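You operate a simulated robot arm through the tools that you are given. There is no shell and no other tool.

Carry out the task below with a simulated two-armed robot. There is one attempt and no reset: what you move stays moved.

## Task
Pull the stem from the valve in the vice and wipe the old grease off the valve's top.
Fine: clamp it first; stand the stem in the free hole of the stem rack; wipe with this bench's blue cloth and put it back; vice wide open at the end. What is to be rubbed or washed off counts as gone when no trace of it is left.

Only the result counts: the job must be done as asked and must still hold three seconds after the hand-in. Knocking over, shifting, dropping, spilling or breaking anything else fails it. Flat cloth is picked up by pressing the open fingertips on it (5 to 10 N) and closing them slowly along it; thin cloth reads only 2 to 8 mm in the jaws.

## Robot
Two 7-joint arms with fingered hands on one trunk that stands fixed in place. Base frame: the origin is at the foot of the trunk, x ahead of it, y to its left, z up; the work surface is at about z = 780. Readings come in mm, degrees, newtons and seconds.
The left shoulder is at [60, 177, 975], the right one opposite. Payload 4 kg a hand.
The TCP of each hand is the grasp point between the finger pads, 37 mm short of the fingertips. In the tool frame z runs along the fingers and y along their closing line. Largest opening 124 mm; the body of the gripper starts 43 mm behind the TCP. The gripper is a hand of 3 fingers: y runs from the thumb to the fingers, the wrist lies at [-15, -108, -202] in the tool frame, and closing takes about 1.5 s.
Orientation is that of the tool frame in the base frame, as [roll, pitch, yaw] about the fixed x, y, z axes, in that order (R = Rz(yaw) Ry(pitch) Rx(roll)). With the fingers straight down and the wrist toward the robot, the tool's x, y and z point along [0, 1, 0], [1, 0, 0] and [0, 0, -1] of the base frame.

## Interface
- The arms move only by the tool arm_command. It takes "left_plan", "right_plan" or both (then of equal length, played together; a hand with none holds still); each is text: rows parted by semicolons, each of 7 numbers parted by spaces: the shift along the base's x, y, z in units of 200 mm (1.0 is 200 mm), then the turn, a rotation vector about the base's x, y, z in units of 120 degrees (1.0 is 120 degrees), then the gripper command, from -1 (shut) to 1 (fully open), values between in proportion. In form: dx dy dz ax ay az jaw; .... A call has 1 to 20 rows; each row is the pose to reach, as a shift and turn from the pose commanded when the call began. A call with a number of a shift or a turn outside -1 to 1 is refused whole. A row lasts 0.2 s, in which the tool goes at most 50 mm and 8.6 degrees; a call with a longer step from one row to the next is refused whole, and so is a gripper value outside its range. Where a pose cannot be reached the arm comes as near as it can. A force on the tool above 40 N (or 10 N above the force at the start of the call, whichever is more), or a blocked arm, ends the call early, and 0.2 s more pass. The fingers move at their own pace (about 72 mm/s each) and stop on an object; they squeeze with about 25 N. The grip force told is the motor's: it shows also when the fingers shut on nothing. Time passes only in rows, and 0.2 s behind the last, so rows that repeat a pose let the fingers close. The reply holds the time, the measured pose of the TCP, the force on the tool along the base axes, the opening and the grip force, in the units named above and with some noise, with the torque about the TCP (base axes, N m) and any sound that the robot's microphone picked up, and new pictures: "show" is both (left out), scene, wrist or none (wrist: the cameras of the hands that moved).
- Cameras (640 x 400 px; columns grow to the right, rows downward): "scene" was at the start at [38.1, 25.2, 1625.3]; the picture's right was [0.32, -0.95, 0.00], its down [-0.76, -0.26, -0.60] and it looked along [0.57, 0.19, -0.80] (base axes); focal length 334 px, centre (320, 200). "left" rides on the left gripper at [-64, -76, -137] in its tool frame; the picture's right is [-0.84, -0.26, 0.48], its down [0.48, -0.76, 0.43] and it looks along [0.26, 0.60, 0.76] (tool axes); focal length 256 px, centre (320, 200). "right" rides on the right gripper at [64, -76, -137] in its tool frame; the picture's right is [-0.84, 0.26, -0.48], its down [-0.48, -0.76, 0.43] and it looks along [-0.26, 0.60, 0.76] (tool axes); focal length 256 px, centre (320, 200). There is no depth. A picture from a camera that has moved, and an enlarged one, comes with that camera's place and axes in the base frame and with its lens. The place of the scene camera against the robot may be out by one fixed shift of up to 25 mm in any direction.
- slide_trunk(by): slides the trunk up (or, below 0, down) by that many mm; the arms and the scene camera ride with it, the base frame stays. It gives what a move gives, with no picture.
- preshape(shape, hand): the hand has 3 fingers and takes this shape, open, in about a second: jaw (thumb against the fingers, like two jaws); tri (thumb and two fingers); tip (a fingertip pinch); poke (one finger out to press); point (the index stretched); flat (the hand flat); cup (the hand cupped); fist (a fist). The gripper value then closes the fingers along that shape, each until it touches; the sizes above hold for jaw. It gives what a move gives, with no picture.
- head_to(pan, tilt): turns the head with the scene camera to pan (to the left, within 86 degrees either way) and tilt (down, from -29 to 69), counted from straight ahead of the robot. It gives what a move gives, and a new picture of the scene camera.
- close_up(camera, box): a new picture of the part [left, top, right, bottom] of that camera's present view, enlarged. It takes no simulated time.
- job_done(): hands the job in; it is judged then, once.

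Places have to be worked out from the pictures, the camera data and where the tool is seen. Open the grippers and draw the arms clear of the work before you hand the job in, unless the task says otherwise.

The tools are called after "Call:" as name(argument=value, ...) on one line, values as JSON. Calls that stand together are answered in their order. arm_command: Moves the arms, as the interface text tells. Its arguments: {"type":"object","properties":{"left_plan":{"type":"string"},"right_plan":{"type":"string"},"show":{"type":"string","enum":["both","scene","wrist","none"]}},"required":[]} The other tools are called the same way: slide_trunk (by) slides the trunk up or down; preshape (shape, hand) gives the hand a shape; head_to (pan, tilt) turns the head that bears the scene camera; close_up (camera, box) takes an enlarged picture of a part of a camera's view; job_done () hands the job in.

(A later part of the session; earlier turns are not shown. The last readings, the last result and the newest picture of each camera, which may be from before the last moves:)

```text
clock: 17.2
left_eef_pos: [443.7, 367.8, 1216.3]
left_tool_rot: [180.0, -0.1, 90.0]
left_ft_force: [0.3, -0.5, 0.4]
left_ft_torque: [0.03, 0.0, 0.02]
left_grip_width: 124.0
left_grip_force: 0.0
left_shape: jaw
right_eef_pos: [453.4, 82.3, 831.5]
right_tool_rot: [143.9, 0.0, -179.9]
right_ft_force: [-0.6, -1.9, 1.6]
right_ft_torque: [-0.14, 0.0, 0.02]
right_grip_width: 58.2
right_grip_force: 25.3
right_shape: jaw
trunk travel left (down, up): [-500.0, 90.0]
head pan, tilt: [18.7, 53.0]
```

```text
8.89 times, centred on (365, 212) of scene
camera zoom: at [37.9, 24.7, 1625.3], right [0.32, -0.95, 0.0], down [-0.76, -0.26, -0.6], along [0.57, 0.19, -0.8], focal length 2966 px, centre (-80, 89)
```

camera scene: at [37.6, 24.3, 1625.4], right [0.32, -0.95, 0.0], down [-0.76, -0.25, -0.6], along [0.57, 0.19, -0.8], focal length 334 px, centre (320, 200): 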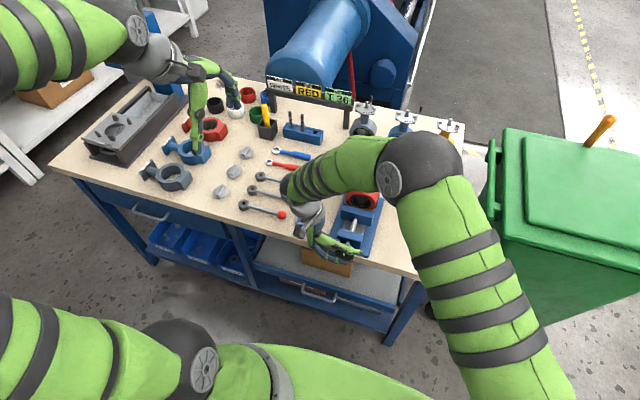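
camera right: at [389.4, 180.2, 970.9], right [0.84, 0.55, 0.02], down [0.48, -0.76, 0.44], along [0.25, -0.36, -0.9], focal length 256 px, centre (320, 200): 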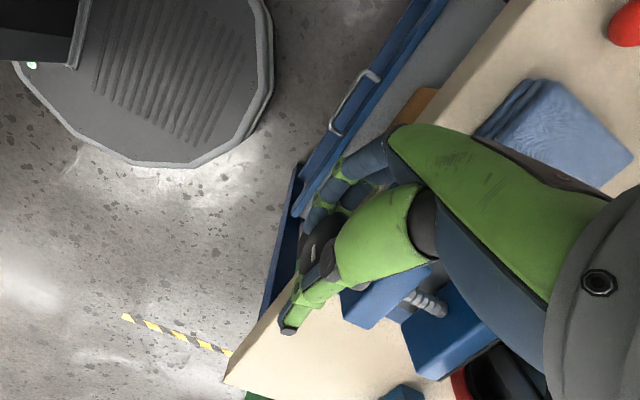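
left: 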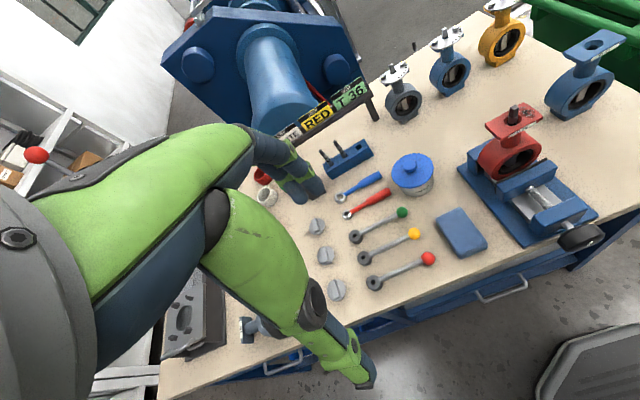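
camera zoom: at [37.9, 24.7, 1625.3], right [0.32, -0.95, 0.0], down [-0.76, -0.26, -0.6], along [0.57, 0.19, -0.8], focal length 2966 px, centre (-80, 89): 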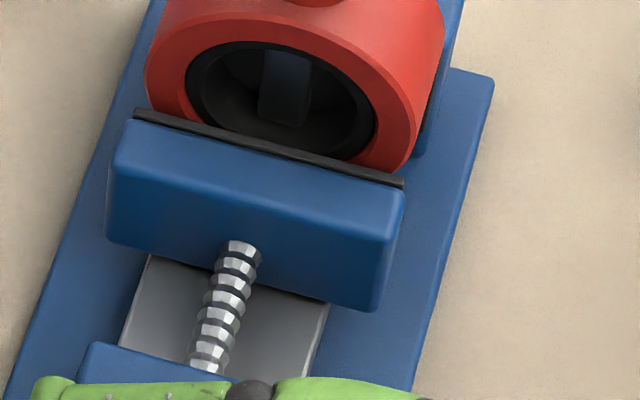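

The jaw has advanced several mm toward the valve, so clockwise does close it and the pad is now near the ring. I'll turn on to +60° and watch the torque.

Call:
arm_command(right_plan="0 0 -0.0066 0.05 0 0 -1; 0 0 -0.0132 0.1 0 0 -1; 0 0.0008 -0.0197 0.15 0 0 -1; 0 0.0024 -0.026 0.2 0 0 -1; 0 0.0024 -0.026 0.2 0 0 -1", show="none")

Call:
close_up(camera="left", box=[490, 140, 560, 190])

Call:
close_up(camera="scene", box=[330, 190, 400, 265])

Call:
close_up(camera="right", box=[240, 120, 440, 320])

```text
clock: 18.4
left_eef_pos: [445.2, 367.7, 1217.8]
left_tool_rot: [180.0, 0.1, 90.0]
left_ft_force: [-0.7, -0.7, -0.4]
left_ft_torque: [-0.02, 0.0, -0.01]
left_grip_width: 124.0
left_grip_force: 0.1
left_shape: jaw
right_eef_pos: [452.9, 82.0, 826.4]
right_tool_rot: [120.1, 0.0, -179.8]
right_ft_force: [2.8, -7.4, -2.9]
right_ft_torque: [-0.2, -0.01, -0.02]
right_grip_width: 69.2
right_grip_force: 25.3
right_shape: jaw
trunk travel left (down, up): [-500.0, 90.0]
head pan, tilt: [18.7, 53.0]
```

```text
8.00 times, centred on (525, 165) of left
camera zoom: at [368.6, 302.5, 1354.5], right [-0.26, -0.84, -0.48], down [-0.76, 0.48, -0.43], along [0.6, 0.26, -0.76], focal length 2048 px, centre (-1320, 480)
```

zoom: 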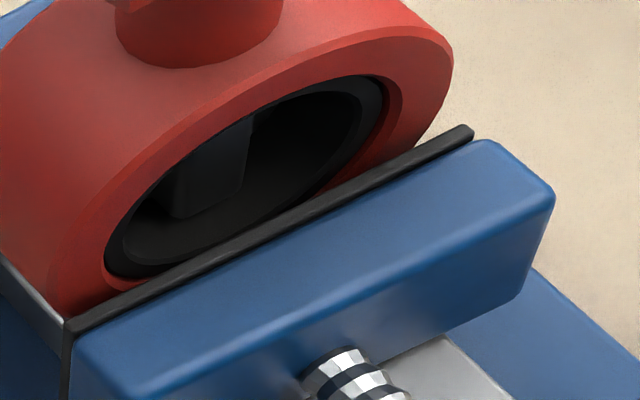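

```text
5.33 times, centred on (365, 228) of scene
camera zoom: at [38.4, 24.4, 1625.3], right [0.32, -0.95, 0.0], down [-0.76, -0.25, -0.6], along [0.57, 0.19, -0.8], focal length 1780 px, centre (80, 53)
```

zoom: 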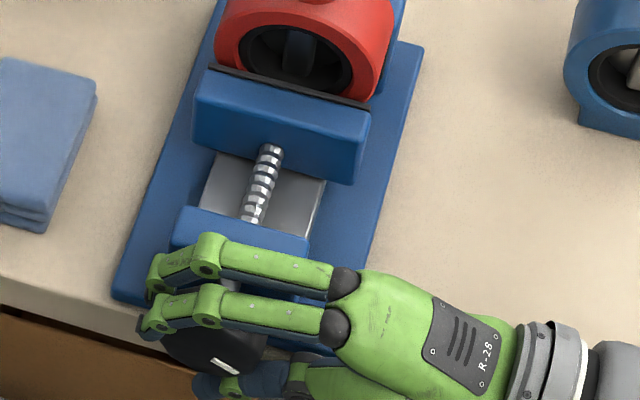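

```text
2.00 times, centred on (340, 220) of right
camera zoom: at [389.4, -75.4, 828.4], right [0.84, -0.29, 0.46], down [0.48, 0.0, -0.88], along [0.25, 0.96, 0.14], focal length 512 px, centre (280, 160)
```

zoom: 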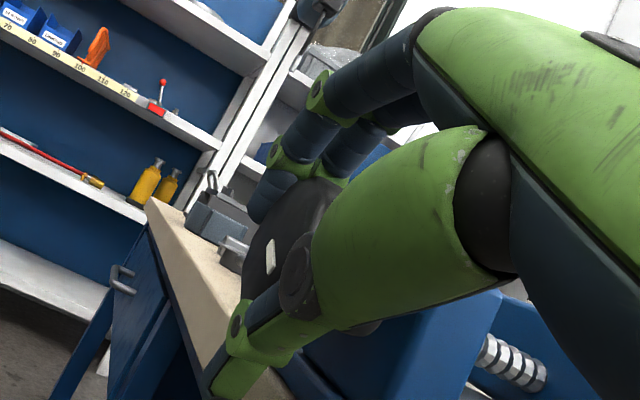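

The knob still turns freely and the jaw advances about 2 mm per 24°. I'll open the fingers to about 110 mm, swing the hand back 120° around the knob to -60°, and then re-grip.

Call:
arm_command(right_plan="0 0 0 0 0 0 0.77; 0 0 0 0 0 0 0.77; 0 0 0 0 0 0 0.77; 0 -0.0013 0.0085 -0.0667 0 0 0.77; 0 -0.0014 0.0171 -0.1333 0 0 0.77; 0 -0.0003 0.0256 -0.2 0 0 0.77; 0 0.002 0.0339 -0.2667 0 0 0.77; 0 0.0054 0.0417 -0.3333 0 0 0.77; 0 0.0098 0.0491 -0.4 0 0 0.77; 0 0.0153 0.0557 -0.4667 0 0 0.77; 0 0.0216 0.0616 -0.5333 0 0 0.77; 0 0.0286 0.0664 -0.6 0 0 0.77; 0 0.0363 0.0703 -0.6667 0 0 0.77; 0 0.0444 0.073 -0.7333 0 0 0.77; 0 0.0528 0.0746 -0.8 0 0 0.77; 0 0.0614 0.075 -0.8667 0 0 0.77; 0 0.07 0.0742 -0.9333 0 0 0.77; 0 0.0783 0.0722 -1 0 0 0.77; 0 0.0783 0.0722 -1 0 0 0.77", show="scene")

Call:
close_up(camera="scene", box=[300, 180, 400, 265])

Call:
close_up(camera="right", box=[240, 120, 440, 320])

```text
clock: 22.4
left_eef_pos: [444.4, 367.7, 1215.4]
left_tool_rot: [-180.0, 0.0, 90.1]
left_ft_force: [-0.1, 0.1, 0.0]
left_ft_torque: [0.06, 0.01, -0.01]
left_grip_width: 123.6
left_grip_force: 0.0
left_shape: jaw
right_eef_pos: [452.9, 98.5, 840.9]
right_tool_rot: [-120.0, -0.1, -179.9]
right_ft_force: [-0.1, -0.2, -0.3]
right_ft_torque: [-0.02, -0.02, -0.01]
right_grip_width: 109.6
right_grip_force: 0.0
right_shape: jaw
trunk travel left (down, up): [-500.0, 90.0]
head pan, tilt: [18.7, 53.0]
camera scene: at [38.1, 25.0, 1625.3], right [0.32, -0.95, 0.0], down [-0.76, -0.26, -0.6], along [0.57, 0.19, -0.8], focal length 334 px, centre (320, 200)
```

scene: 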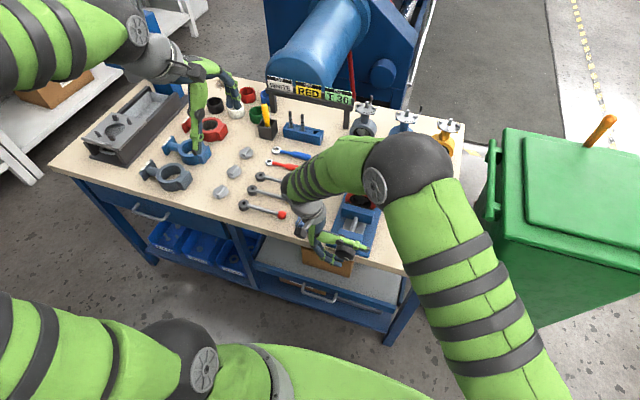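

```text
4.71 times, centred on (350, 222) of scene
camera zoom: at [38.1, 25.0, 1625.3], right [0.32, -0.95, 0.0], down [-0.76, -0.26, -0.6], along [0.57, 0.19, -0.8], focal length 1570 px, centre (179, 94)
```

zoom: 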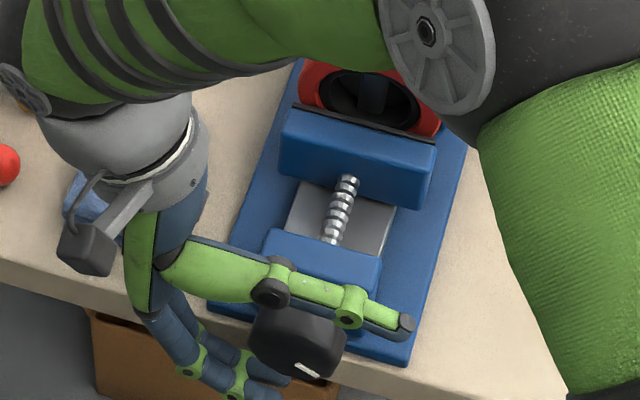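

```text
2.00 times, centred on (340, 220) of right
camera zoom: at [389.1, 177.4, 975.2], right [0.84, 0.55, 0.02], down [0.48, -0.76, 0.44], along [0.25, -0.36, -0.9], focal length 512 px, centre (280, 160)
```

zoom: 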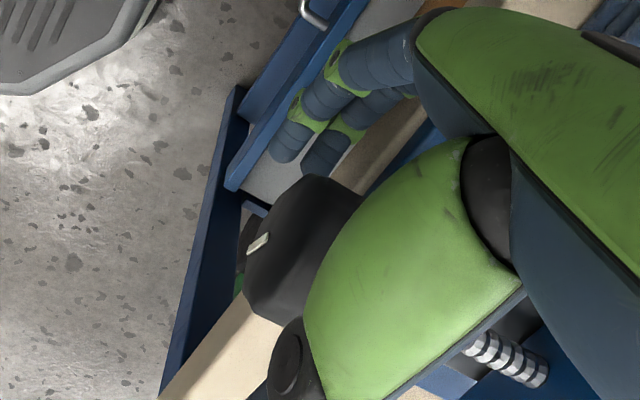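

The swing back worked without contact and the knob kept its position. I'll close again and turn 56° clockwise.

Call:
arm_command(right_plan="0 0 0 0 0 0 -1; 0 0 0 0 0 0 -1; 0 0 0 0 0 0 -1; 0 0 0 0 0 0 -1; 0 0 0 0 0 0 -1; 0 -0.0083 0.002 0.0667 0 0 -1; 0 -0.0169 0.0028 0.1333 0 0 -1; 0 -0.0255 0.0024 0.2 0 0 -1; 0 -0.0339 0.0008 0.2667 0 0 -1; 0 -0.042 -0.002 0.3333 0 0 -1; 0 -0.0497 -0.0058 0.4 0 0 -1; 0 -0.0568 -0.0107 0.4667 0 0 -1; 0 -0.0568 -0.0107 0.4667 0 0 -1", show="none")

Call:
close_up(camera="scene", box=[300, 180, 400, 265])

Call:
close_up(camera="right", box=[240, 120, 440, 320])

Call:
close_up(camera="left", box=[490, 140, 560, 190])

```text
clock: 25.2
left_eef_pos: [445.3, 367.2, 1217.1]
left_tool_rot: [-180.0, 0.0, 90.0]
left_ft_force: [-1.2, -0.2, -1.0]
left_ft_torque: [0.0, 0.01, 0.01]
left_grip_width: 123.6
left_grip_force: 0.0
left_shape: jaw
right_eef_pos: [454.7, 85.2, 837.9]
right_tool_rot: [-176.0, -0.1, -180.0]
right_ft_force: [-0.7, -12.2, -3.8]
right_ft_torque: [-0.26, 0.01, 0.06]
right_grip_width: 53.5
right_grip_force: 25.0
right_shape: jaw
trunk travel left (down, up): [-500.0, 90.0]
head pan, tilt: [18.7, 53.0]
```

```text
4.71 times, centred on (350, 222) of scene
camera zoom: at [38.2, 24.0, 1625.2], right [0.32, -0.95, 0.0], down [-0.76, -0.25, -0.6], along [0.57, 0.19, -0.8], focal length 1570 px, centre (179, 94)
```

zoom: 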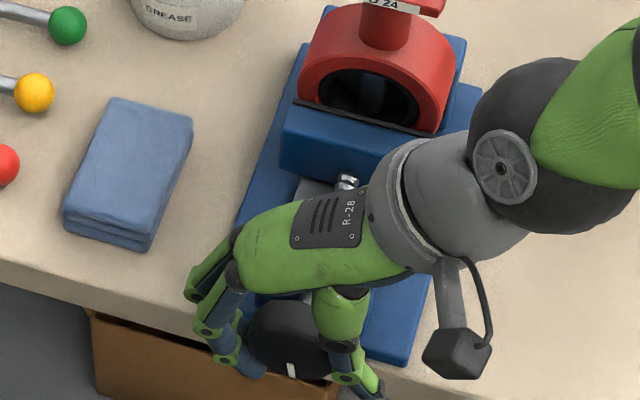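

```text
2.00 times, centred on (340, 220) of right
camera zoom: at [389.3, 17.9, 979.9], right [0.84, 0.29, 0.46], down [0.48, -0.79, -0.38], along [0.25, 0.54, -0.8], focal length 512 px, centre (280, 160)
```

zoom: 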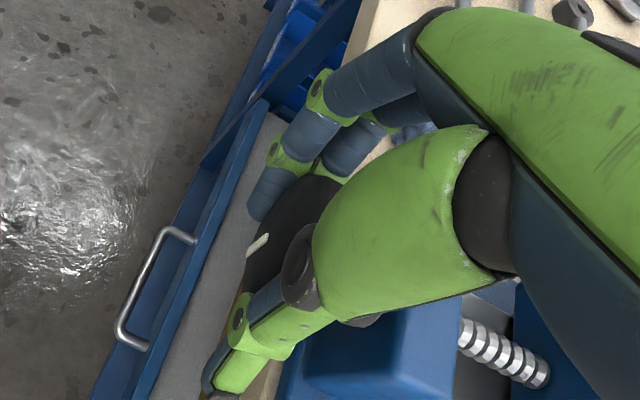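

```text
8.00 times, centred on (525, 165) of left
camera zoom: at [368.3, 302.2, 1354.6], right [-0.26, -0.84, -0.48], down [-0.76, 0.48, -0.43], along [0.6, 0.26, -0.76], focal length 2048 px, centre (-1320, 480)
```

zoom: 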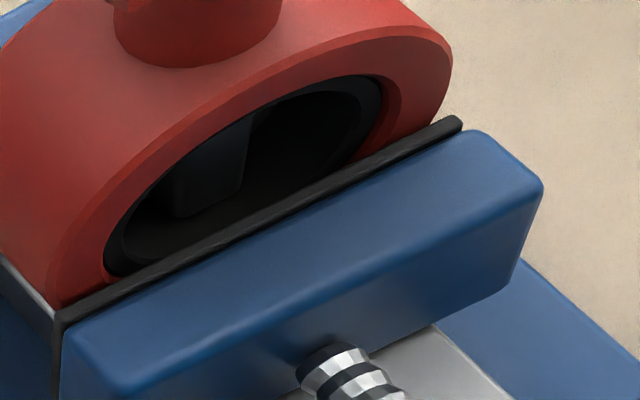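

The jaw continues to advance and is close to the ring. I'll continue the stroke with the remaining 64°.

Call:
arm_command(right_plan="0 -0.0063 -0.0058 0.0667 0 0 -1; 0 -0.0117 -0.0125 0.1333 0 0 -1; 0 -0.0162 -0.0198 0.2 0 0 -1; 0 -0.0196 -0.0277 0.2667 0 0 -1; 0 -0.0218 -0.036 0.3333 0 0 -1; 0 -0.0229 -0.0445 0.4 0 0 -1; 0 -0.0228 -0.053 0.4667 0 0 -1; 0 -0.0215 -0.0615 0.5333 0 0 -1; 0 -0.0215 -0.0615 0.5333 0 0 -1", show="none")

Call:
close_up(camera="scene", box=[300, 180, 400, 265])

Call:
close_up(camera="right", box=[240, 120, 440, 320])

Call:
close_up(camera="left", box=[490, 140, 560, 190])

```text
clock: 27.2
left_eef_pos: [446.3, 367.6, 1216.9]
left_tool_rot: [-180.0, 0.1, 90.0]
left_ft_force: [0.3, -0.3, 0.2]
left_ft_torque: [-0.01, -0.03, -0.03]
left_grip_width: 123.5
left_grip_force: 0.1
left_shape: jaw
right_eef_pos: [454.0, 81.1, 826.6]
right_tool_rot: [120.0, 0.1, 180.0]
right_ft_force: [-4.0, -11.7, -16.0]
right_ft_torque: [-0.91, -0.04, 0.15]
right_grip_width: 53.4
right_grip_force: 25.0
right_shape: jaw
trunk travel left (down, up): [-500.0, 90.0]
head pan, tilt: [18.7, 53.0]
```

```text
4.71 times, centred on (350, 222) of scene
camera zoom: at [38.5, 24.3, 1625.2], right [0.32, -0.95, 0.0], down [-0.76, -0.25, -0.6], along [0.57, 0.19, -0.8], focal length 1570 px, centre (179, 94)
```

zoom: 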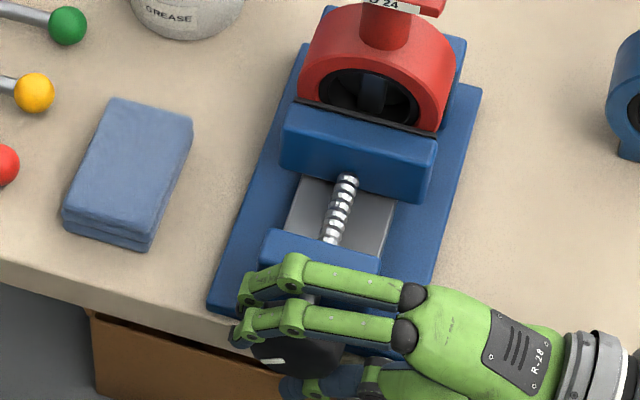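

```text
2.00 times, centred on (340, 220) of right
camera zoom: at [389.7, -75.8, 828.3], right [0.84, -0.29, 0.46], down [0.48, 0.0, -0.87], along [0.26, 0.96, 0.14], focal length 512 px, centre (280, 160)
```

zoom: 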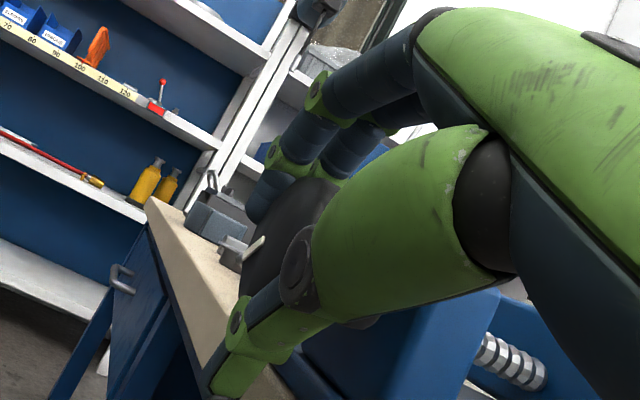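

```text
8.00 times, centred on (525, 165) of left
camera zoom: at [368.6, 302.4, 1354.5], right [-0.26, -0.84, -0.48], down [-0.76, 0.48, -0.43], along [0.6, 0.26, -0.76], focal length 2048 px, centre (-1320, 480)
```

zoom: 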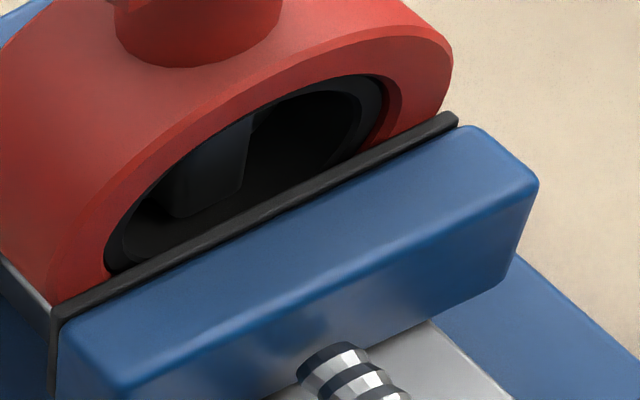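

The torque rose to 0.9 N·m and the jaw slowed to a stop against the ring, so the valve is being clamped. I'll turn another ~14° to confirm it is firm.

Call:
arm_command(right_plan="0 0.001 -0.008 0.06 0 0 -1; 0 0.003 -0.016 0.12 0 0 -1; 0 0.003 -0.016 0.12 0 0 -1", show="none")

Call:
close_up(camera="scene", box=[300, 180, 400, 265])

Call:
close_up(camera="right", box=[240, 120, 440, 320])

Call:
close_up(camera="left", box=[490, 140, 560, 190])

```text
clock: 27.6
left_eef_pos: [442.6, 367.3, 1218.1]
left_tool_rot: [-180.0, 0.1, 90.0]
left_ft_force: [0.5, 0.0, 0.3]
left_ft_torque: [0.01, 0.02, -0.01]
left_grip_width: 123.5
left_grip_force: 0.0
left_shape: jaw
right_eef_pos: [454.6, 81.9, 829.1]
right_tool_rot: [114.7, 1.6, 179.9]
right_ft_force: [-4.4, 1.5, -28.4]
right_ft_torque: [-0.82, -0.04, 0.01]
right_grip_width: 55.6
right_grip_force: 25.0
right_shape: jaw
trunk travel left (down, up): [-500.0, 90.0]
head pan, tilt: [18.7, 53.0]
stopped in row 2 (right hand): the force on the tool passed its limit at 47 N (the readings are from after the stop); the commanded pose is now the measured one
```

```text
4.71 times, centred on (350, 222) of scene
camera zoom: at [36.5, 25.5, 1625.8], right [0.32, -0.95, 0.0], down [-0.76, -0.26, -0.6], along [0.57, 0.19, -0.8], focal length 1570 px, centre (179, 94)
```

zoom: 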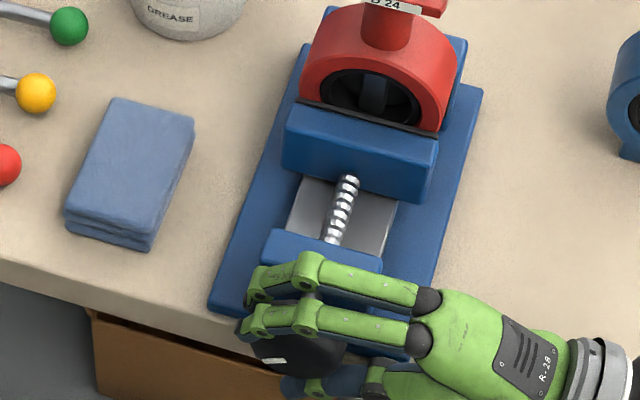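

```text
2.00 times, centred on (340, 220) of right
camera zoom: at [390.9, -75.9, 816.6], right [0.82, -0.33, 0.46], down [0.51, 0.08, -0.86], along [0.25, 0.94, 0.23], focal length 512 px, centre (280, 160)
```

zoom: 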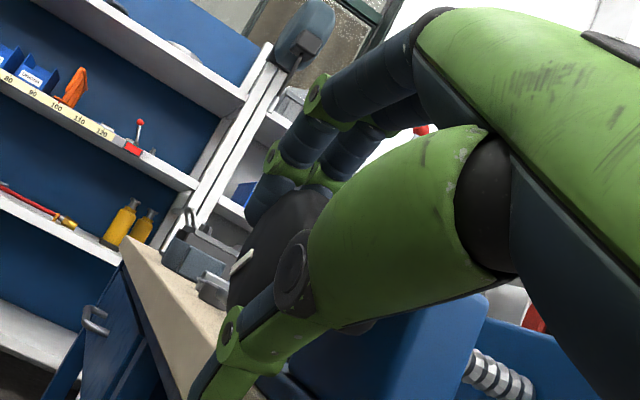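

```text
8.00 times, centred on (525, 165) of left
camera zoom: at [367.0, 303.3, 1354.9], right [-0.26, -0.84, -0.48], down [-0.76, 0.48, -0.43], along [0.6, 0.25, -0.76], focal length 2048 px, centre (-1320, 480)
```

zoom: 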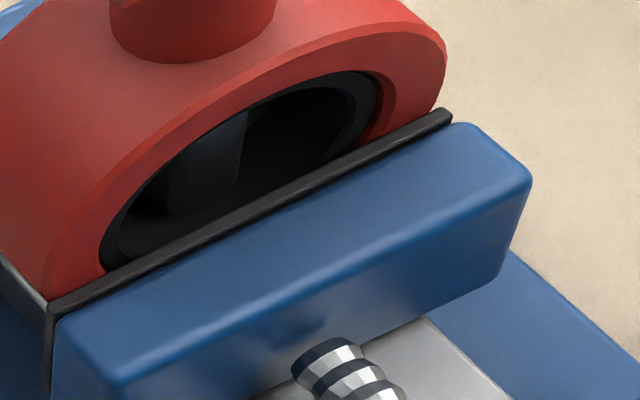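

The force limit tripped at 47 N with the knob blocked, so the valve is firmly clamped. I'll open the right hand and back it off the knob along its finger direction.

Call:
arm_command(right_plan="0 0 0 0 0 0 0.8; 0 0 0 0 0 0 0.8; 0 0 0 0 0 0 0.8; 0 -0.15 0.07 0 0 0 0.8; 0 -0.32 0.15 0 0 0 0.8; 0 -0.5 0.23 0 0 0 0.8; 0 -0.68 0.33 0 0 0 0.8; 0 -0.68 0.33 0 0 0 0.8", show="scene")

Call:
close_up(camera="scene", box=[300, 140, 420, 265])

Call:
close_up(camera="left", box=[490, 140, 560, 190])

```text
clock: 29.4
left_eef_pos: [444.1, 368.5, 1216.7]
left_tool_rot: [-180.0, 0.0, 90.1]
left_ft_force: [0.0, 0.2, 0.0]
left_ft_torque: [-0.02, 0.02, 0.03]
left_grip_width: 123.6
left_grip_force: 0.1
left_shape: jaw
right_eef_pos: [456.3, -52.2, 899.2]
right_tool_rot: [114.5, 1.3, 179.8]
right_ft_force: [0.2, -0.6, 0.1]
right_ft_torque: [0.0, 0.01, 0.03]
right_grip_width: 111.5
right_grip_force: 0.1
right_shape: jaw
trunk travel left (down, up): [-500.0, 90.0]
head pan, tilt: [18.7, 53.0]
camera scene: at [38.1, 25.2, 1625.3], right [0.32, -0.95, 0.0], down [-0.76, -0.26, -0.6], along [0.57, 0.19, -0.8], focal length 334 px, centre (320, 200)
```

scene: 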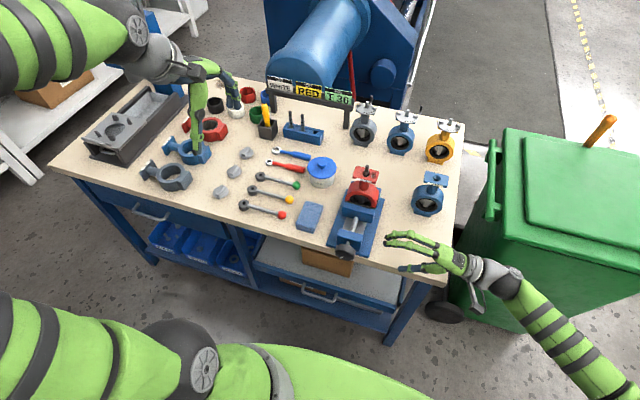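

```text
3.20 times, centred on (360, 202) of scene
camera zoom: at [38.1, 25.2, 1625.3], right [0.32, -0.95, 0.0], down [-0.76, -0.26, -0.6], along [0.57, 0.19, -0.8], focal length 1068 px, centre (192, 192)
```

zoom: 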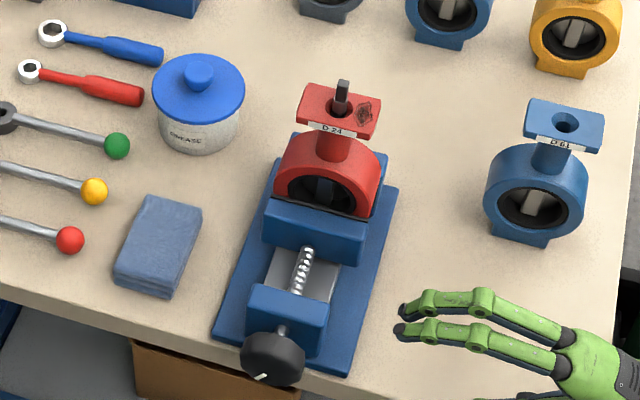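

```text
8.00 times, centred on (525, 165) of left
camera zoom: at [368.4, 303.2, 1354.2], right [-0.26, -0.84, -0.48], down [-0.76, 0.48, -0.43], along [0.6, 0.25, -0.76], focal length 2048 px, centre (-1320, 480)
```

zoom: 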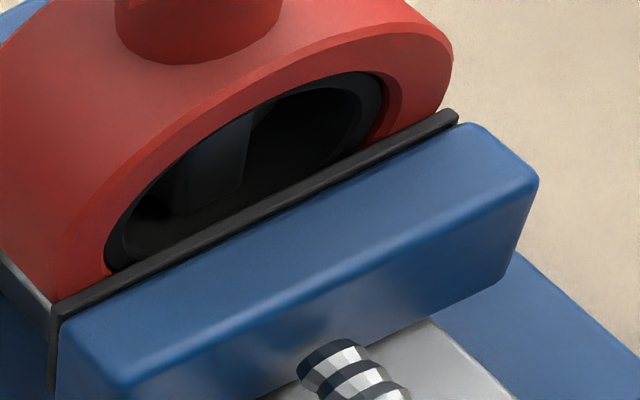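

The clamp is holding. Now I'll bring the left hand over toward the stem at about (626, 93), staying well above it.

Call:
arm_command(left_plan="0.15 -0.17 -0.08 0 0 0 1; 0.3 -0.34 -0.16 0 0 0 1; 0.45 -0.51 -0.24 0 0 0 1; 0.6 -0.68 -0.32 0 0 0 1; 0.75 -0.85 -0.4 0 0 0 1; 0.82 -0.95 -0.5 0 0 0 1; 0.82 -0.95 -0.5 0 0 0 1", show="both")

```text
clock: 31.0
left_eef_pos: [609.3, 176.9, 1115.9]
left_tool_rot: [180.0, -0.1, 89.9]
left_ft_force: [0.3, -0.2, 0.5]
left_ft_torque: [-0.01, 0.01, -0.01]
left_grip_width: 123.7
left_grip_force: 0.0
left_shape: jaw
right_eef_pos: [456.2, -51.1, 897.9]
right_tool_rot: [114.5, 1.3, 179.9]
right_ft_force: [0.3, 0.3, -0.3]
right_ft_torque: [-0.01, -0.01, -0.03]
right_grip_width: 111.5
right_grip_force: 0.1
right_shape: jaw
trunk travel left (down, up): [-500.0, 90.0]
head pan, tilt: [18.7, 53.0]
camera scene: at [38.0, 25.1, 1625.3], right [0.32, -0.95, 0.0], down [-0.76, -0.26, -0.6], along [0.57, 0.19, -0.8], focal length 334 px, centre (320, 200)
camera left: at [533.2, 113.3, 1254.3], right [-0.26, -0.84, -0.48], down [-0.76, 0.48, -0.43], along [0.6, 0.26, -0.76], focal length 256 px, centre (320, 200)
```

scene: 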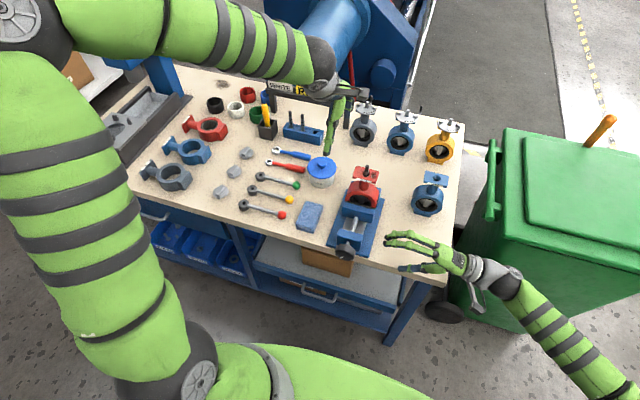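
left: 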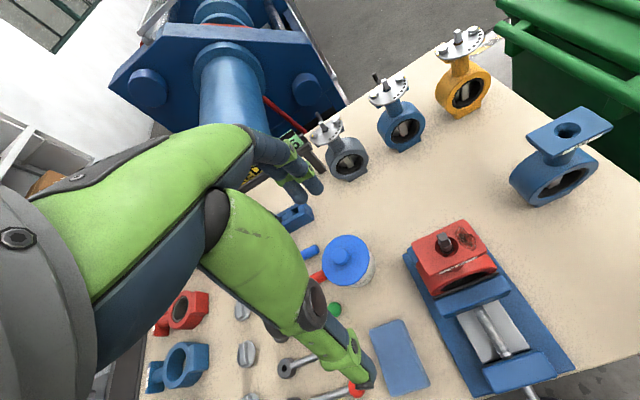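

The left wrist camera now has a close view of the stem and flange, so I'll zoom in to refine their position.

Call:
close_up(camera="left", box=[405, 210, 505, 290])

Call:
close_up(camera="scene", box=[335, 155, 390, 195])

```text
5.00 times, centred on (455, 250) of left
camera zoom: at [533.2, 113.3, 1254.3], right [-0.26, -0.84, -0.48], down [-0.76, 0.48, -0.43], along [0.6, 0.26, -0.76], focal length 1280 px, centre (-355, -50)
```

zoom: 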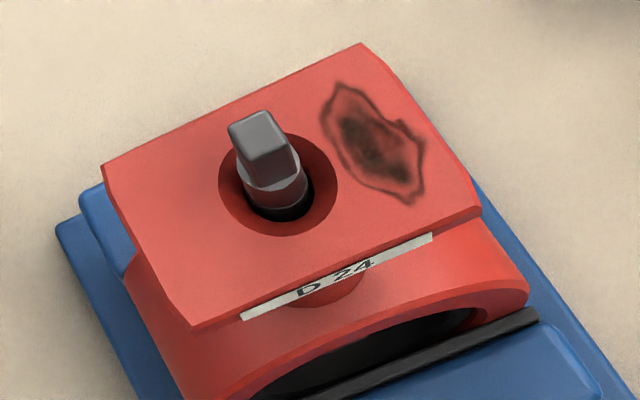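

```text
10.00 times, centred on (362, 175) of scene
camera zoom: at [38.0, 25.1, 1625.3], right [0.32, -0.95, 0.0], down [-0.76, -0.26, -0.6], along [0.57, 0.19, -0.8], focal length 3337 px, centre (-105, 450)
```

zoom: 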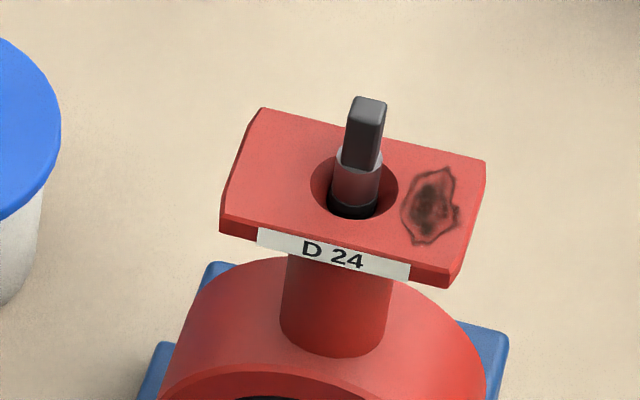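

Triangulation gives stem axis (625.3, 93.8) with its top at z≈988, the flange top at z≈955 (x 605–645, y 63–124), and the grease spot around (624, 73). I'll lower the open left hand over the stem with the fingertips at about z=965.

Call:
arm_command(left_plan="0.03 -0.15 -0.08 0 0 0 1; 0.055 -0.3 -0.18 0 0 0 1; 0.0785 -0.4155 -0.28 0 0 0 1; 0.0785 -0.4155 -0.42 0 0 0 1; 0.0785 -0.4155 -0.5 0 0 0 1; 0.0785 -0.4155 -0.57 0 0 0 1; 0.0785 -0.4155 -0.57 0 0 0 1", show="both")

Call:
close_up(camera="left", box=[240, 120, 440, 320])

Call:
close_up(camera="scene", box=[320, 130, 410, 200])

```text
clock: 32.6
left_eef_pos: [624.4, 95.3, 1003.6]
left_tool_rot: [-179.9, 0.0, 90.0]
left_ft_force: [0.0, 0.7, 0.1]
left_ft_torque: [0.02, 0.0, 0.0]
left_grip_width: 124.1
left_grip_force: 0.0
left_shape: jaw
right_eef_pos: [454.8, -52.6, 897.3]
right_tool_rot: [114.5, 1.3, 179.8]
right_ft_force: [0.8, 0.0, 0.8]
right_ft_torque: [0.01, -0.02, 0.0]
right_grip_width: 111.4
right_grip_force: 0.0
right_shape: jaw
trunk travel left (down, up): [-500.0, 90.0]
head pan, tilt: [18.7, 53.0]
camera scene: at [38.2, 25.1, 1625.3], right [0.32, -0.95, 0.0], down [-0.76, -0.26, -0.6], along [0.57, 0.19, -0.8], focal length 334 px, centre (320, 200)
camera left: at [548.4, 29.7, 1141.0], right [-0.26, -0.84, -0.48], down [-0.76, 0.48, -0.43], along [0.6, 0.26, -0.76], focal length 256 px, centre (320, 200)
```

scene: 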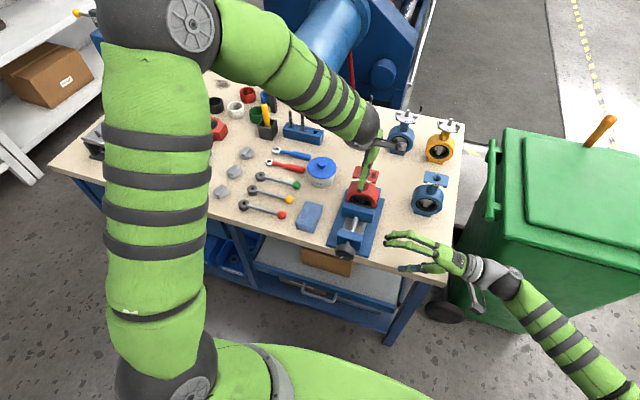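
left: 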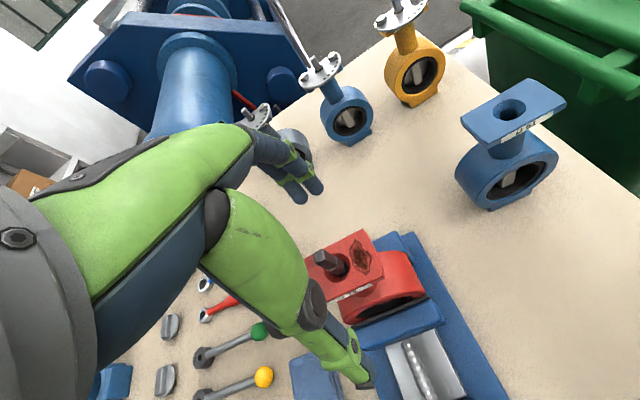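

```text
2.00 times, centred on (340, 220) of left
camera zoom: at [548.4, 29.7, 1141.0], right [-0.26, -0.84, -0.48], down [-0.76, 0.48, -0.43], along [0.6, 0.26, -0.76], focal length 512 px, centre (280, 160)
```

zoom: 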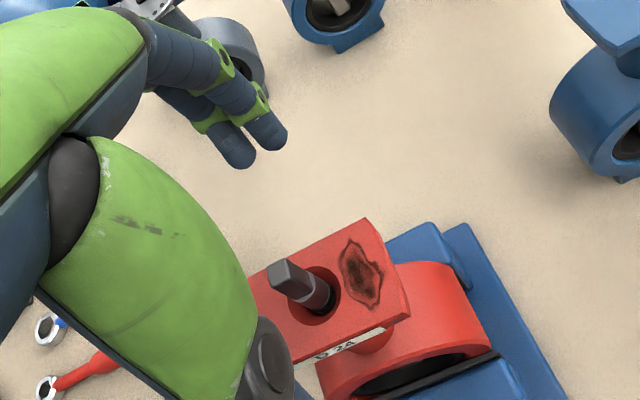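

```text
5.71 times, centred on (365, 165) of scene
camera zoom: at [38.2, 25.1, 1625.3], right [0.32, -0.95, 0.0], down [-0.76, -0.26, -0.6], along [0.57, 0.19, -0.8], focal length 1907 px, centre (63, 400)
```

zoom: 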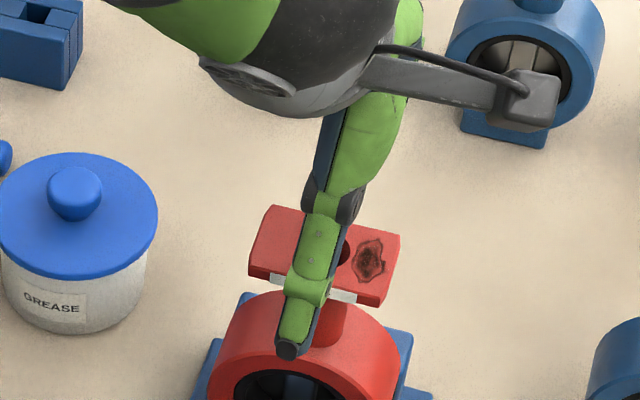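

The stem stands at the grasp point between thumb and fingers. I'll close the left hand gradually on the stem's square end.

Call:
arm_command(left_plan="0 0 0 0 0 0 0.5; 0 0 0 0 0 0 0.2; 0 0 0 0 0 0 -0.1; 0 0 0 0 0 0 -0.4; 0 0 0 0 0 0 -0.6; 0 0 0 0 0 0 -0.8; 0 0 0 0 0 0 -1; 0 0 0 0 0 0 -1; 0 0 0 0 0 0 -1; 0 0 0 0 0 0 -1", show="both")

Call:
close_up(camera="left", box=[240, 120, 440, 320])

Call:
close_up(camera="scene", box=[320, 130, 410, 200])

```text
clock: 34.8
left_eef_pos: [625.1, 94.1, 1003.7]
left_tool_rot: [-180.0, -0.2, 90.0]
left_ft_force: [-7.2, -2.6, 3.3]
left_ft_torque: [-0.1, -0.28, -0.03]
left_grip_width: 8.3
left_grip_force: 24.7
left_shape: jaw
right_eef_pos: [455.8, -52.0, 898.2]
right_tool_rot: [114.5, 1.3, 179.8]
right_ft_force: [-0.8, 0.4, -0.2]
right_ft_torque: [0.0, 0.04, 0.03]
right_grip_width: 111.7
right_grip_force: 0.0
right_shape: jaw
trunk travel left (down, up): [-500.0, 90.0]
head pan, tilt: [18.7, 53.0]
camera scene: at [37.1, 24.7, 1625.4], right [0.32, -0.95, 0.0], down [-0.76, -0.26, -0.6], along [0.57, 0.19, -0.8], focal length 334 px, centre (320, 200)
camera left: at [547.5, 29.1, 1141.9], right [-0.26, -0.84, -0.48], down [-0.76, 0.48, -0.43], along [0.6, 0.25, -0.76], focal length 256 px, centre (320, 200)
```

scene: 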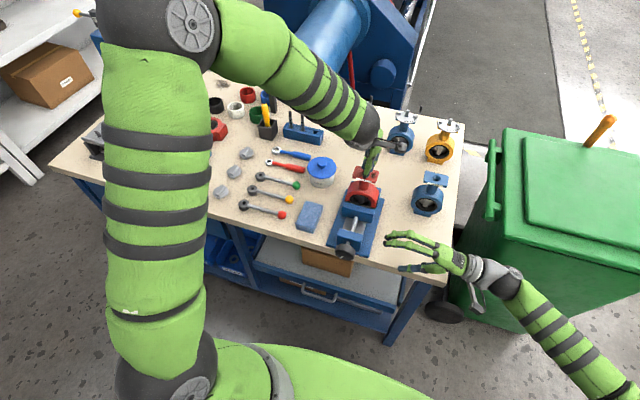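
left: 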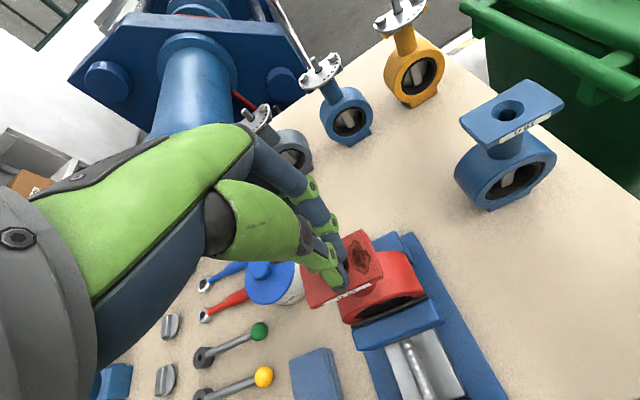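

```text
2.00 times, centred on (340, 220) of left
camera zoom: at [547.5, 29.1, 1141.9], right [-0.26, -0.84, -0.48], down [-0.76, 0.48, -0.43], along [0.6, 0.25, -0.76], focal length 512 px, centre (280, 160)
```

zoom: 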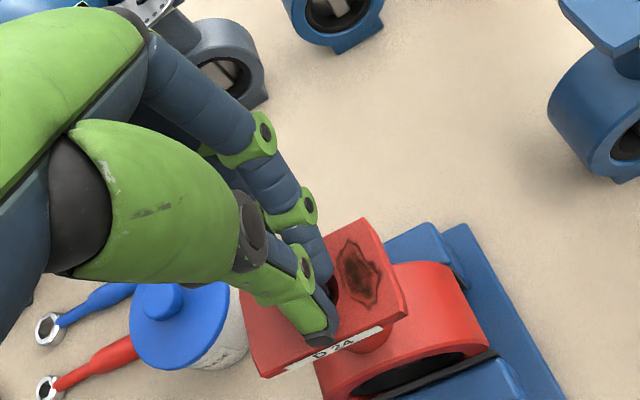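

```text
5.71 times, centred on (365, 165) of scene
camera zoom: at [37.1, 24.7, 1625.4], right [0.32, -0.95, 0.0], down [-0.76, -0.26, -0.6], along [0.57, 0.19, -0.8], focal length 1907 px, centre (63, 400)
```

zoom: 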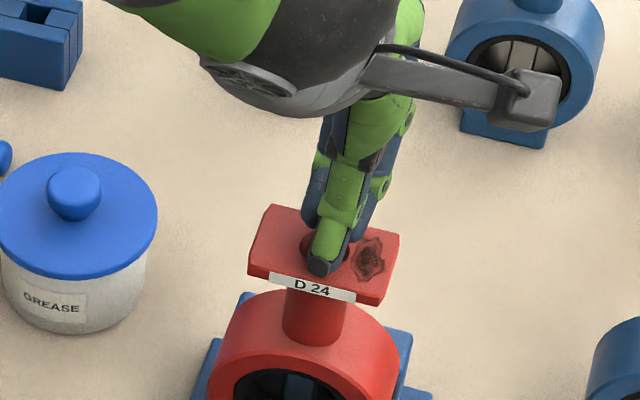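

The stem is gripped at 8.3 mm width and 25 N, with only small side forces. I'll relieve them by about 1 mm and start pulling straight up slowly.

Call:
arm_command(left_plan="-0.005 -0.002 0.01 0 0 0 -1; -0.005 -0.002 0.025 0 0 0 -1; -0.005 -0.002 0.04 0 0 0 -1; -0.005 -0.002 0.06 0 0 0 -1; -0.005 -0.002 0.08 0 0 0 -1; -0.005 -0.002 0.08 0 0 0 -1", show="none")

Call:
close_up(camera="scene", box=[320, 130, 410, 200])

Call:
close_up(camera="left", box=[280, 180, 440, 320])

```text
clock: 36.2
left_eef_pos: [621.8, 94.2, 1019.1]
left_tool_rot: [-179.9, 0.0, 89.9]
left_ft_force: [-9.6, 1.1, -12.7]
left_ft_torque: [0.07, -0.01, 0.0]
left_grip_width: 5.0
left_grip_force: 25.0
left_shape: jaw
right_eef_pos: [456.2, -52.0, 897.7]
right_tool_rot: [114.4, 1.3, 179.8]
right_ft_force: [-0.9, -0.8, -0.1]
right_ft_torque: [-0.03, -0.03, -0.02]
right_grip_width: 111.6
right_grip_force: 0.1
right_shape: jaw
trunk travel left (down, up): [-500.0, 90.0]
head pan, tilt: [18.7, 53.0]
```

```text
5.71 times, centred on (365, 165) of scene
camera zoom: at [38.1, 25.3, 1625.4], right [0.32, -0.95, 0.0], down [-0.76, -0.26, -0.6], along [0.57, 0.19, -0.8], focal length 1907 px, centre (63, 400)
```

zoom: 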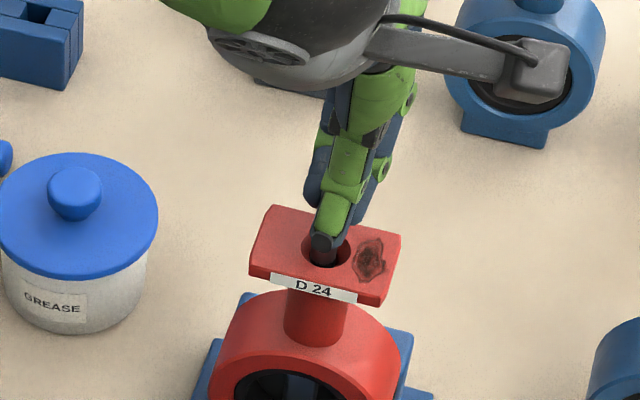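

```text
2.86 times, centred on (360, 250) of left
camera zoom: at [546.8, 29.8, 1156.3], right [-0.26, -0.84, -0.48], down [-0.76, 0.48, -0.43], along [0.6, 0.26, -0.76], focal length 731 px, centre (206, 57)
```

zoom: 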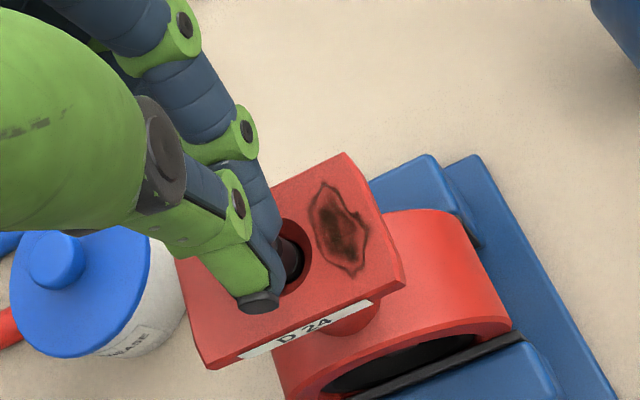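

The width dropped to 5 mm with 13 N of pull, so the fingertips slipped up on the tang. I'll open again, see where the stem is, and prepare a deeper grip.

Call:
arm_command(left_plan="0 0 0 0 0 0 0; 0 0 0 0 0 0 0; 0 0 0.02 0 0 0 0.2; 0 0 0.1 0 0 0 0.2; 0 0 0.2 0 0 0 0.2; 0 0 0.2 0 0 0 0.2", show="none")

Call:
close_up(camera="scene", box=[335, 155, 390, 195])

Call:
close_up(camera="left", box=[280, 180, 440, 320])

```text
clock: 37.6
left_eef_pos: [624.1, 94.0, 1060.2]
left_tool_rot: [-179.9, 0.0, 90.0]
left_ft_force: [-0.9, 0.2, 0.2]
left_ft_torque: [0.01, 0.04, 0.03]
left_grip_width: 74.3
left_grip_force: 0.0
left_shape: jaw
right_eef_pos: [456.9, -51.7, 897.6]
right_tool_rot: [114.5, 1.3, 179.8]
right_ft_force: [0.3, 0.3, 0.8]
right_ft_torque: [0.0, 0.03, 0.01]
right_grip_width: 111.5
right_grip_force: 0.0
right_shape: jaw
trunk travel left (down, up): [-500.0, 90.0]
head pan, tilt: [18.7, 53.0]
```

```text
10.00 times, centred on (362, 175) of scene
camera zoom: at [38.2, 25.0, 1625.3], right [0.32, -0.95, 0.0], down [-0.76, -0.26, -0.6], along [0.57, 0.19, -0.8], focal length 3337 px, centre (-105, 450)
```

zoom: 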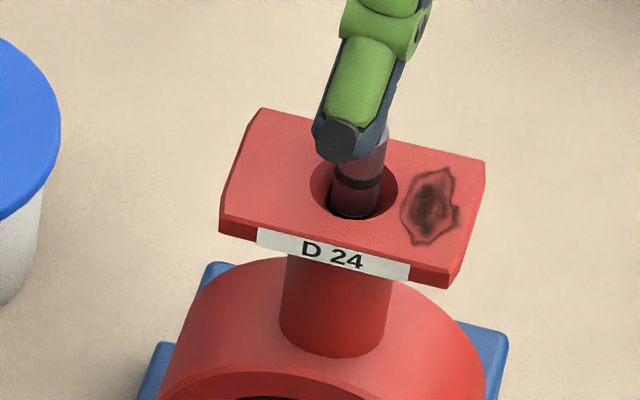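

```text
2.86 times, centred on (360, 250) of left
camera zoom: at [547.6, 29.0, 1198.0], right [-0.26, -0.84, -0.48], down [-0.76, 0.48, -0.43], along [0.6, 0.25, -0.76], focal length 731 px, centre (206, 57)
```

zoom: 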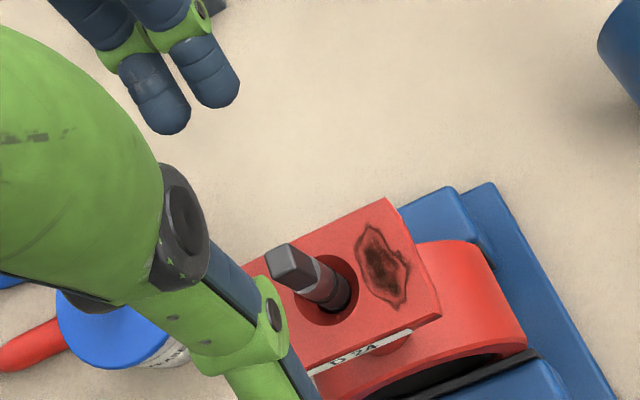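

The stem did come up: one of its black bands is now above the recess. I'll zoom further to measure its new height.

Call:
close_up(camera="left", box=[360, 250, 420, 290])

Call:
close_up(camera="left", box=[360, 290, 440, 350])

Call:
close_up(camera="left", box=[330, 220, 400, 290])

```text
10.00 times, centred on (390, 270) of left
camera zoom: at [547.6, 29.0, 1198.0], right [-0.26, -0.84, -0.48], down [-0.76, 0.48, -0.43], along [0.6, 0.25, -0.76], focal length 2560 px, centre (-380, -500)
```

zoom: 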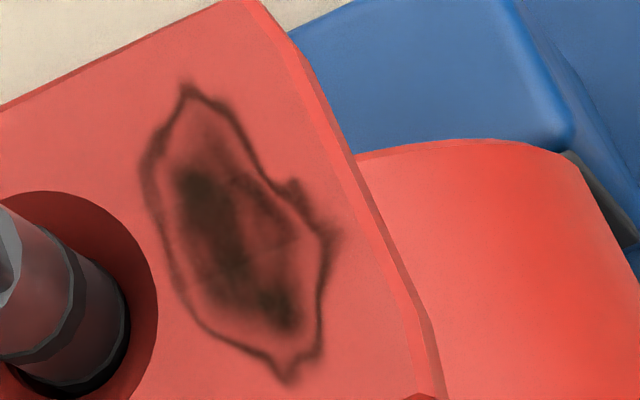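

```text
6.67 times, centred on (400, 320) of left
camera zoom: at [547.6, 29.0, 1198.0], right [-0.26, -0.84, -0.48], down [-0.76, 0.48, -0.43], along [0.6, 0.25, -0.76], focal length 1707 px, centre (-213, -600)
```

zoom: 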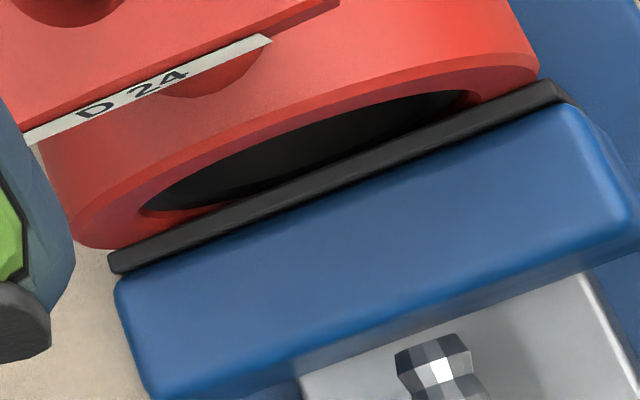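

```text
5.71 times, centred on (365, 255) of left
camera zoom: at [547.6, 29.0, 1198.0], right [-0.26, -0.84, -0.48], down [-0.76, 0.48, -0.43], along [0.6, 0.25, -0.76], focal length 1463 px, centre (63, -114)
```

zoom: 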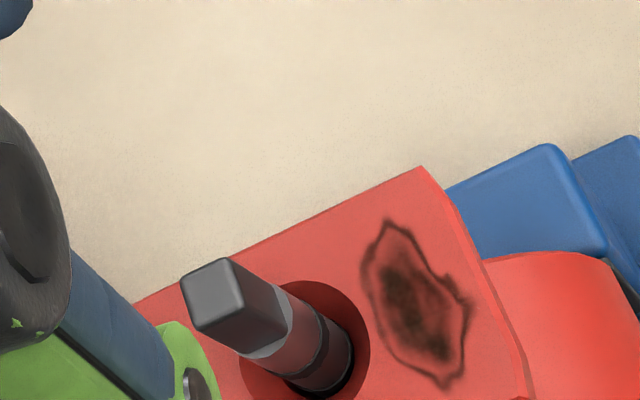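

The stem top is now at z≈996.5, up about 9 mm. I'll regrip lower with the tips just above the flange and TCP z≈997, shifted 2 mm in -x where the grip balances.

Call:
arm_command(left_plan="-0.01 0.002 -0.1 0 0 0 0.2; -0.01 0.002 -0.2 0 0 0 0.2; -0.01 0.002 -0.28 0 0 0 0.2; -0.01 0.002 -0.315 0 0 0 0.2; -0.01 0.002 -0.315 0 0 0 -0.2; -0.01 0.002 -0.315 0 0 0 -0.5; -0.01 0.002 -0.315 0 0 0 -0.7; -0.01 0.002 -0.315 0 0 0 -1; -0.01 0.002 -0.315 0 0 0 -1; -0.01 0.002 -0.315 0 0 0 -1; -0.01 0.002 -0.315 0 0 0 -1", show="none")

Call:
close_up(camera="left", box=[280, 180, 440, 320])

Call:
close_up(camera="scene", box=[335, 155, 390, 195])

```text
clock: 40.0
left_eef_pos: [622.1, 92.9, 996.9]
left_tool_rot: [179.9, 0.0, 89.9]
left_ft_force: [2.7, -0.2, 13.8]
left_ft_torque: [0.07, -0.02, 0.17]
left_grip_width: 30.8
left_grip_force: 24.8
left_shape: jaw
right_eef_pos: [456.2, -52.7, 897.8]
right_tool_rot: [114.5, 1.3, 180.0]
right_ft_force: [-0.2, 0.3, 0.2]
right_ft_torque: [-0.03, 0.02, 0.02]
right_grip_width: 111.8
right_grip_force: 0.1
right_shape: jaw
trunk travel left (down, up): [-500.0, 90.0]
head pan, tilt: [18.7, 53.0]
```

```text
2.86 times, centred on (360, 250) of left
camera zoom: at [545.8, 29.8, 1134.9], right [-0.26, -0.84, -0.48], down [-0.76, 0.48, -0.44], along [0.6, 0.25, -0.76], focal length 731 px, centre (206, 57)
```

zoom: 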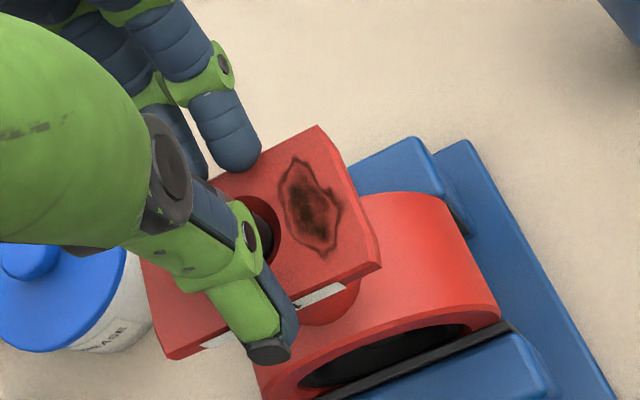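

```text
10.00 times, centred on (362, 175) of scene
camera zoom: at [37.5, 25.0, 1625.4], right [0.32, -0.95, 0.0], down [-0.76, -0.26, -0.6], along [0.57, 0.19, -0.8], focal length 3337 px, centre (-105, 450)
```

zoom: 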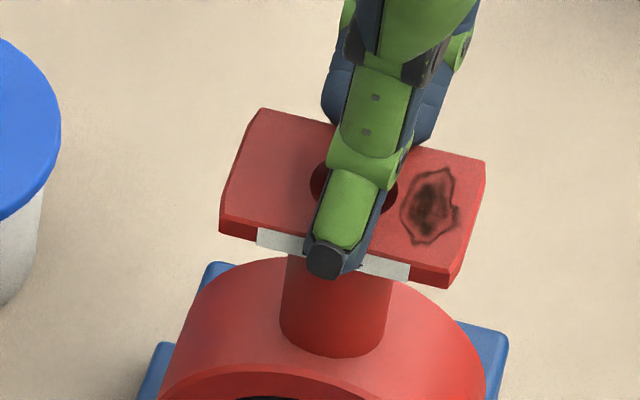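

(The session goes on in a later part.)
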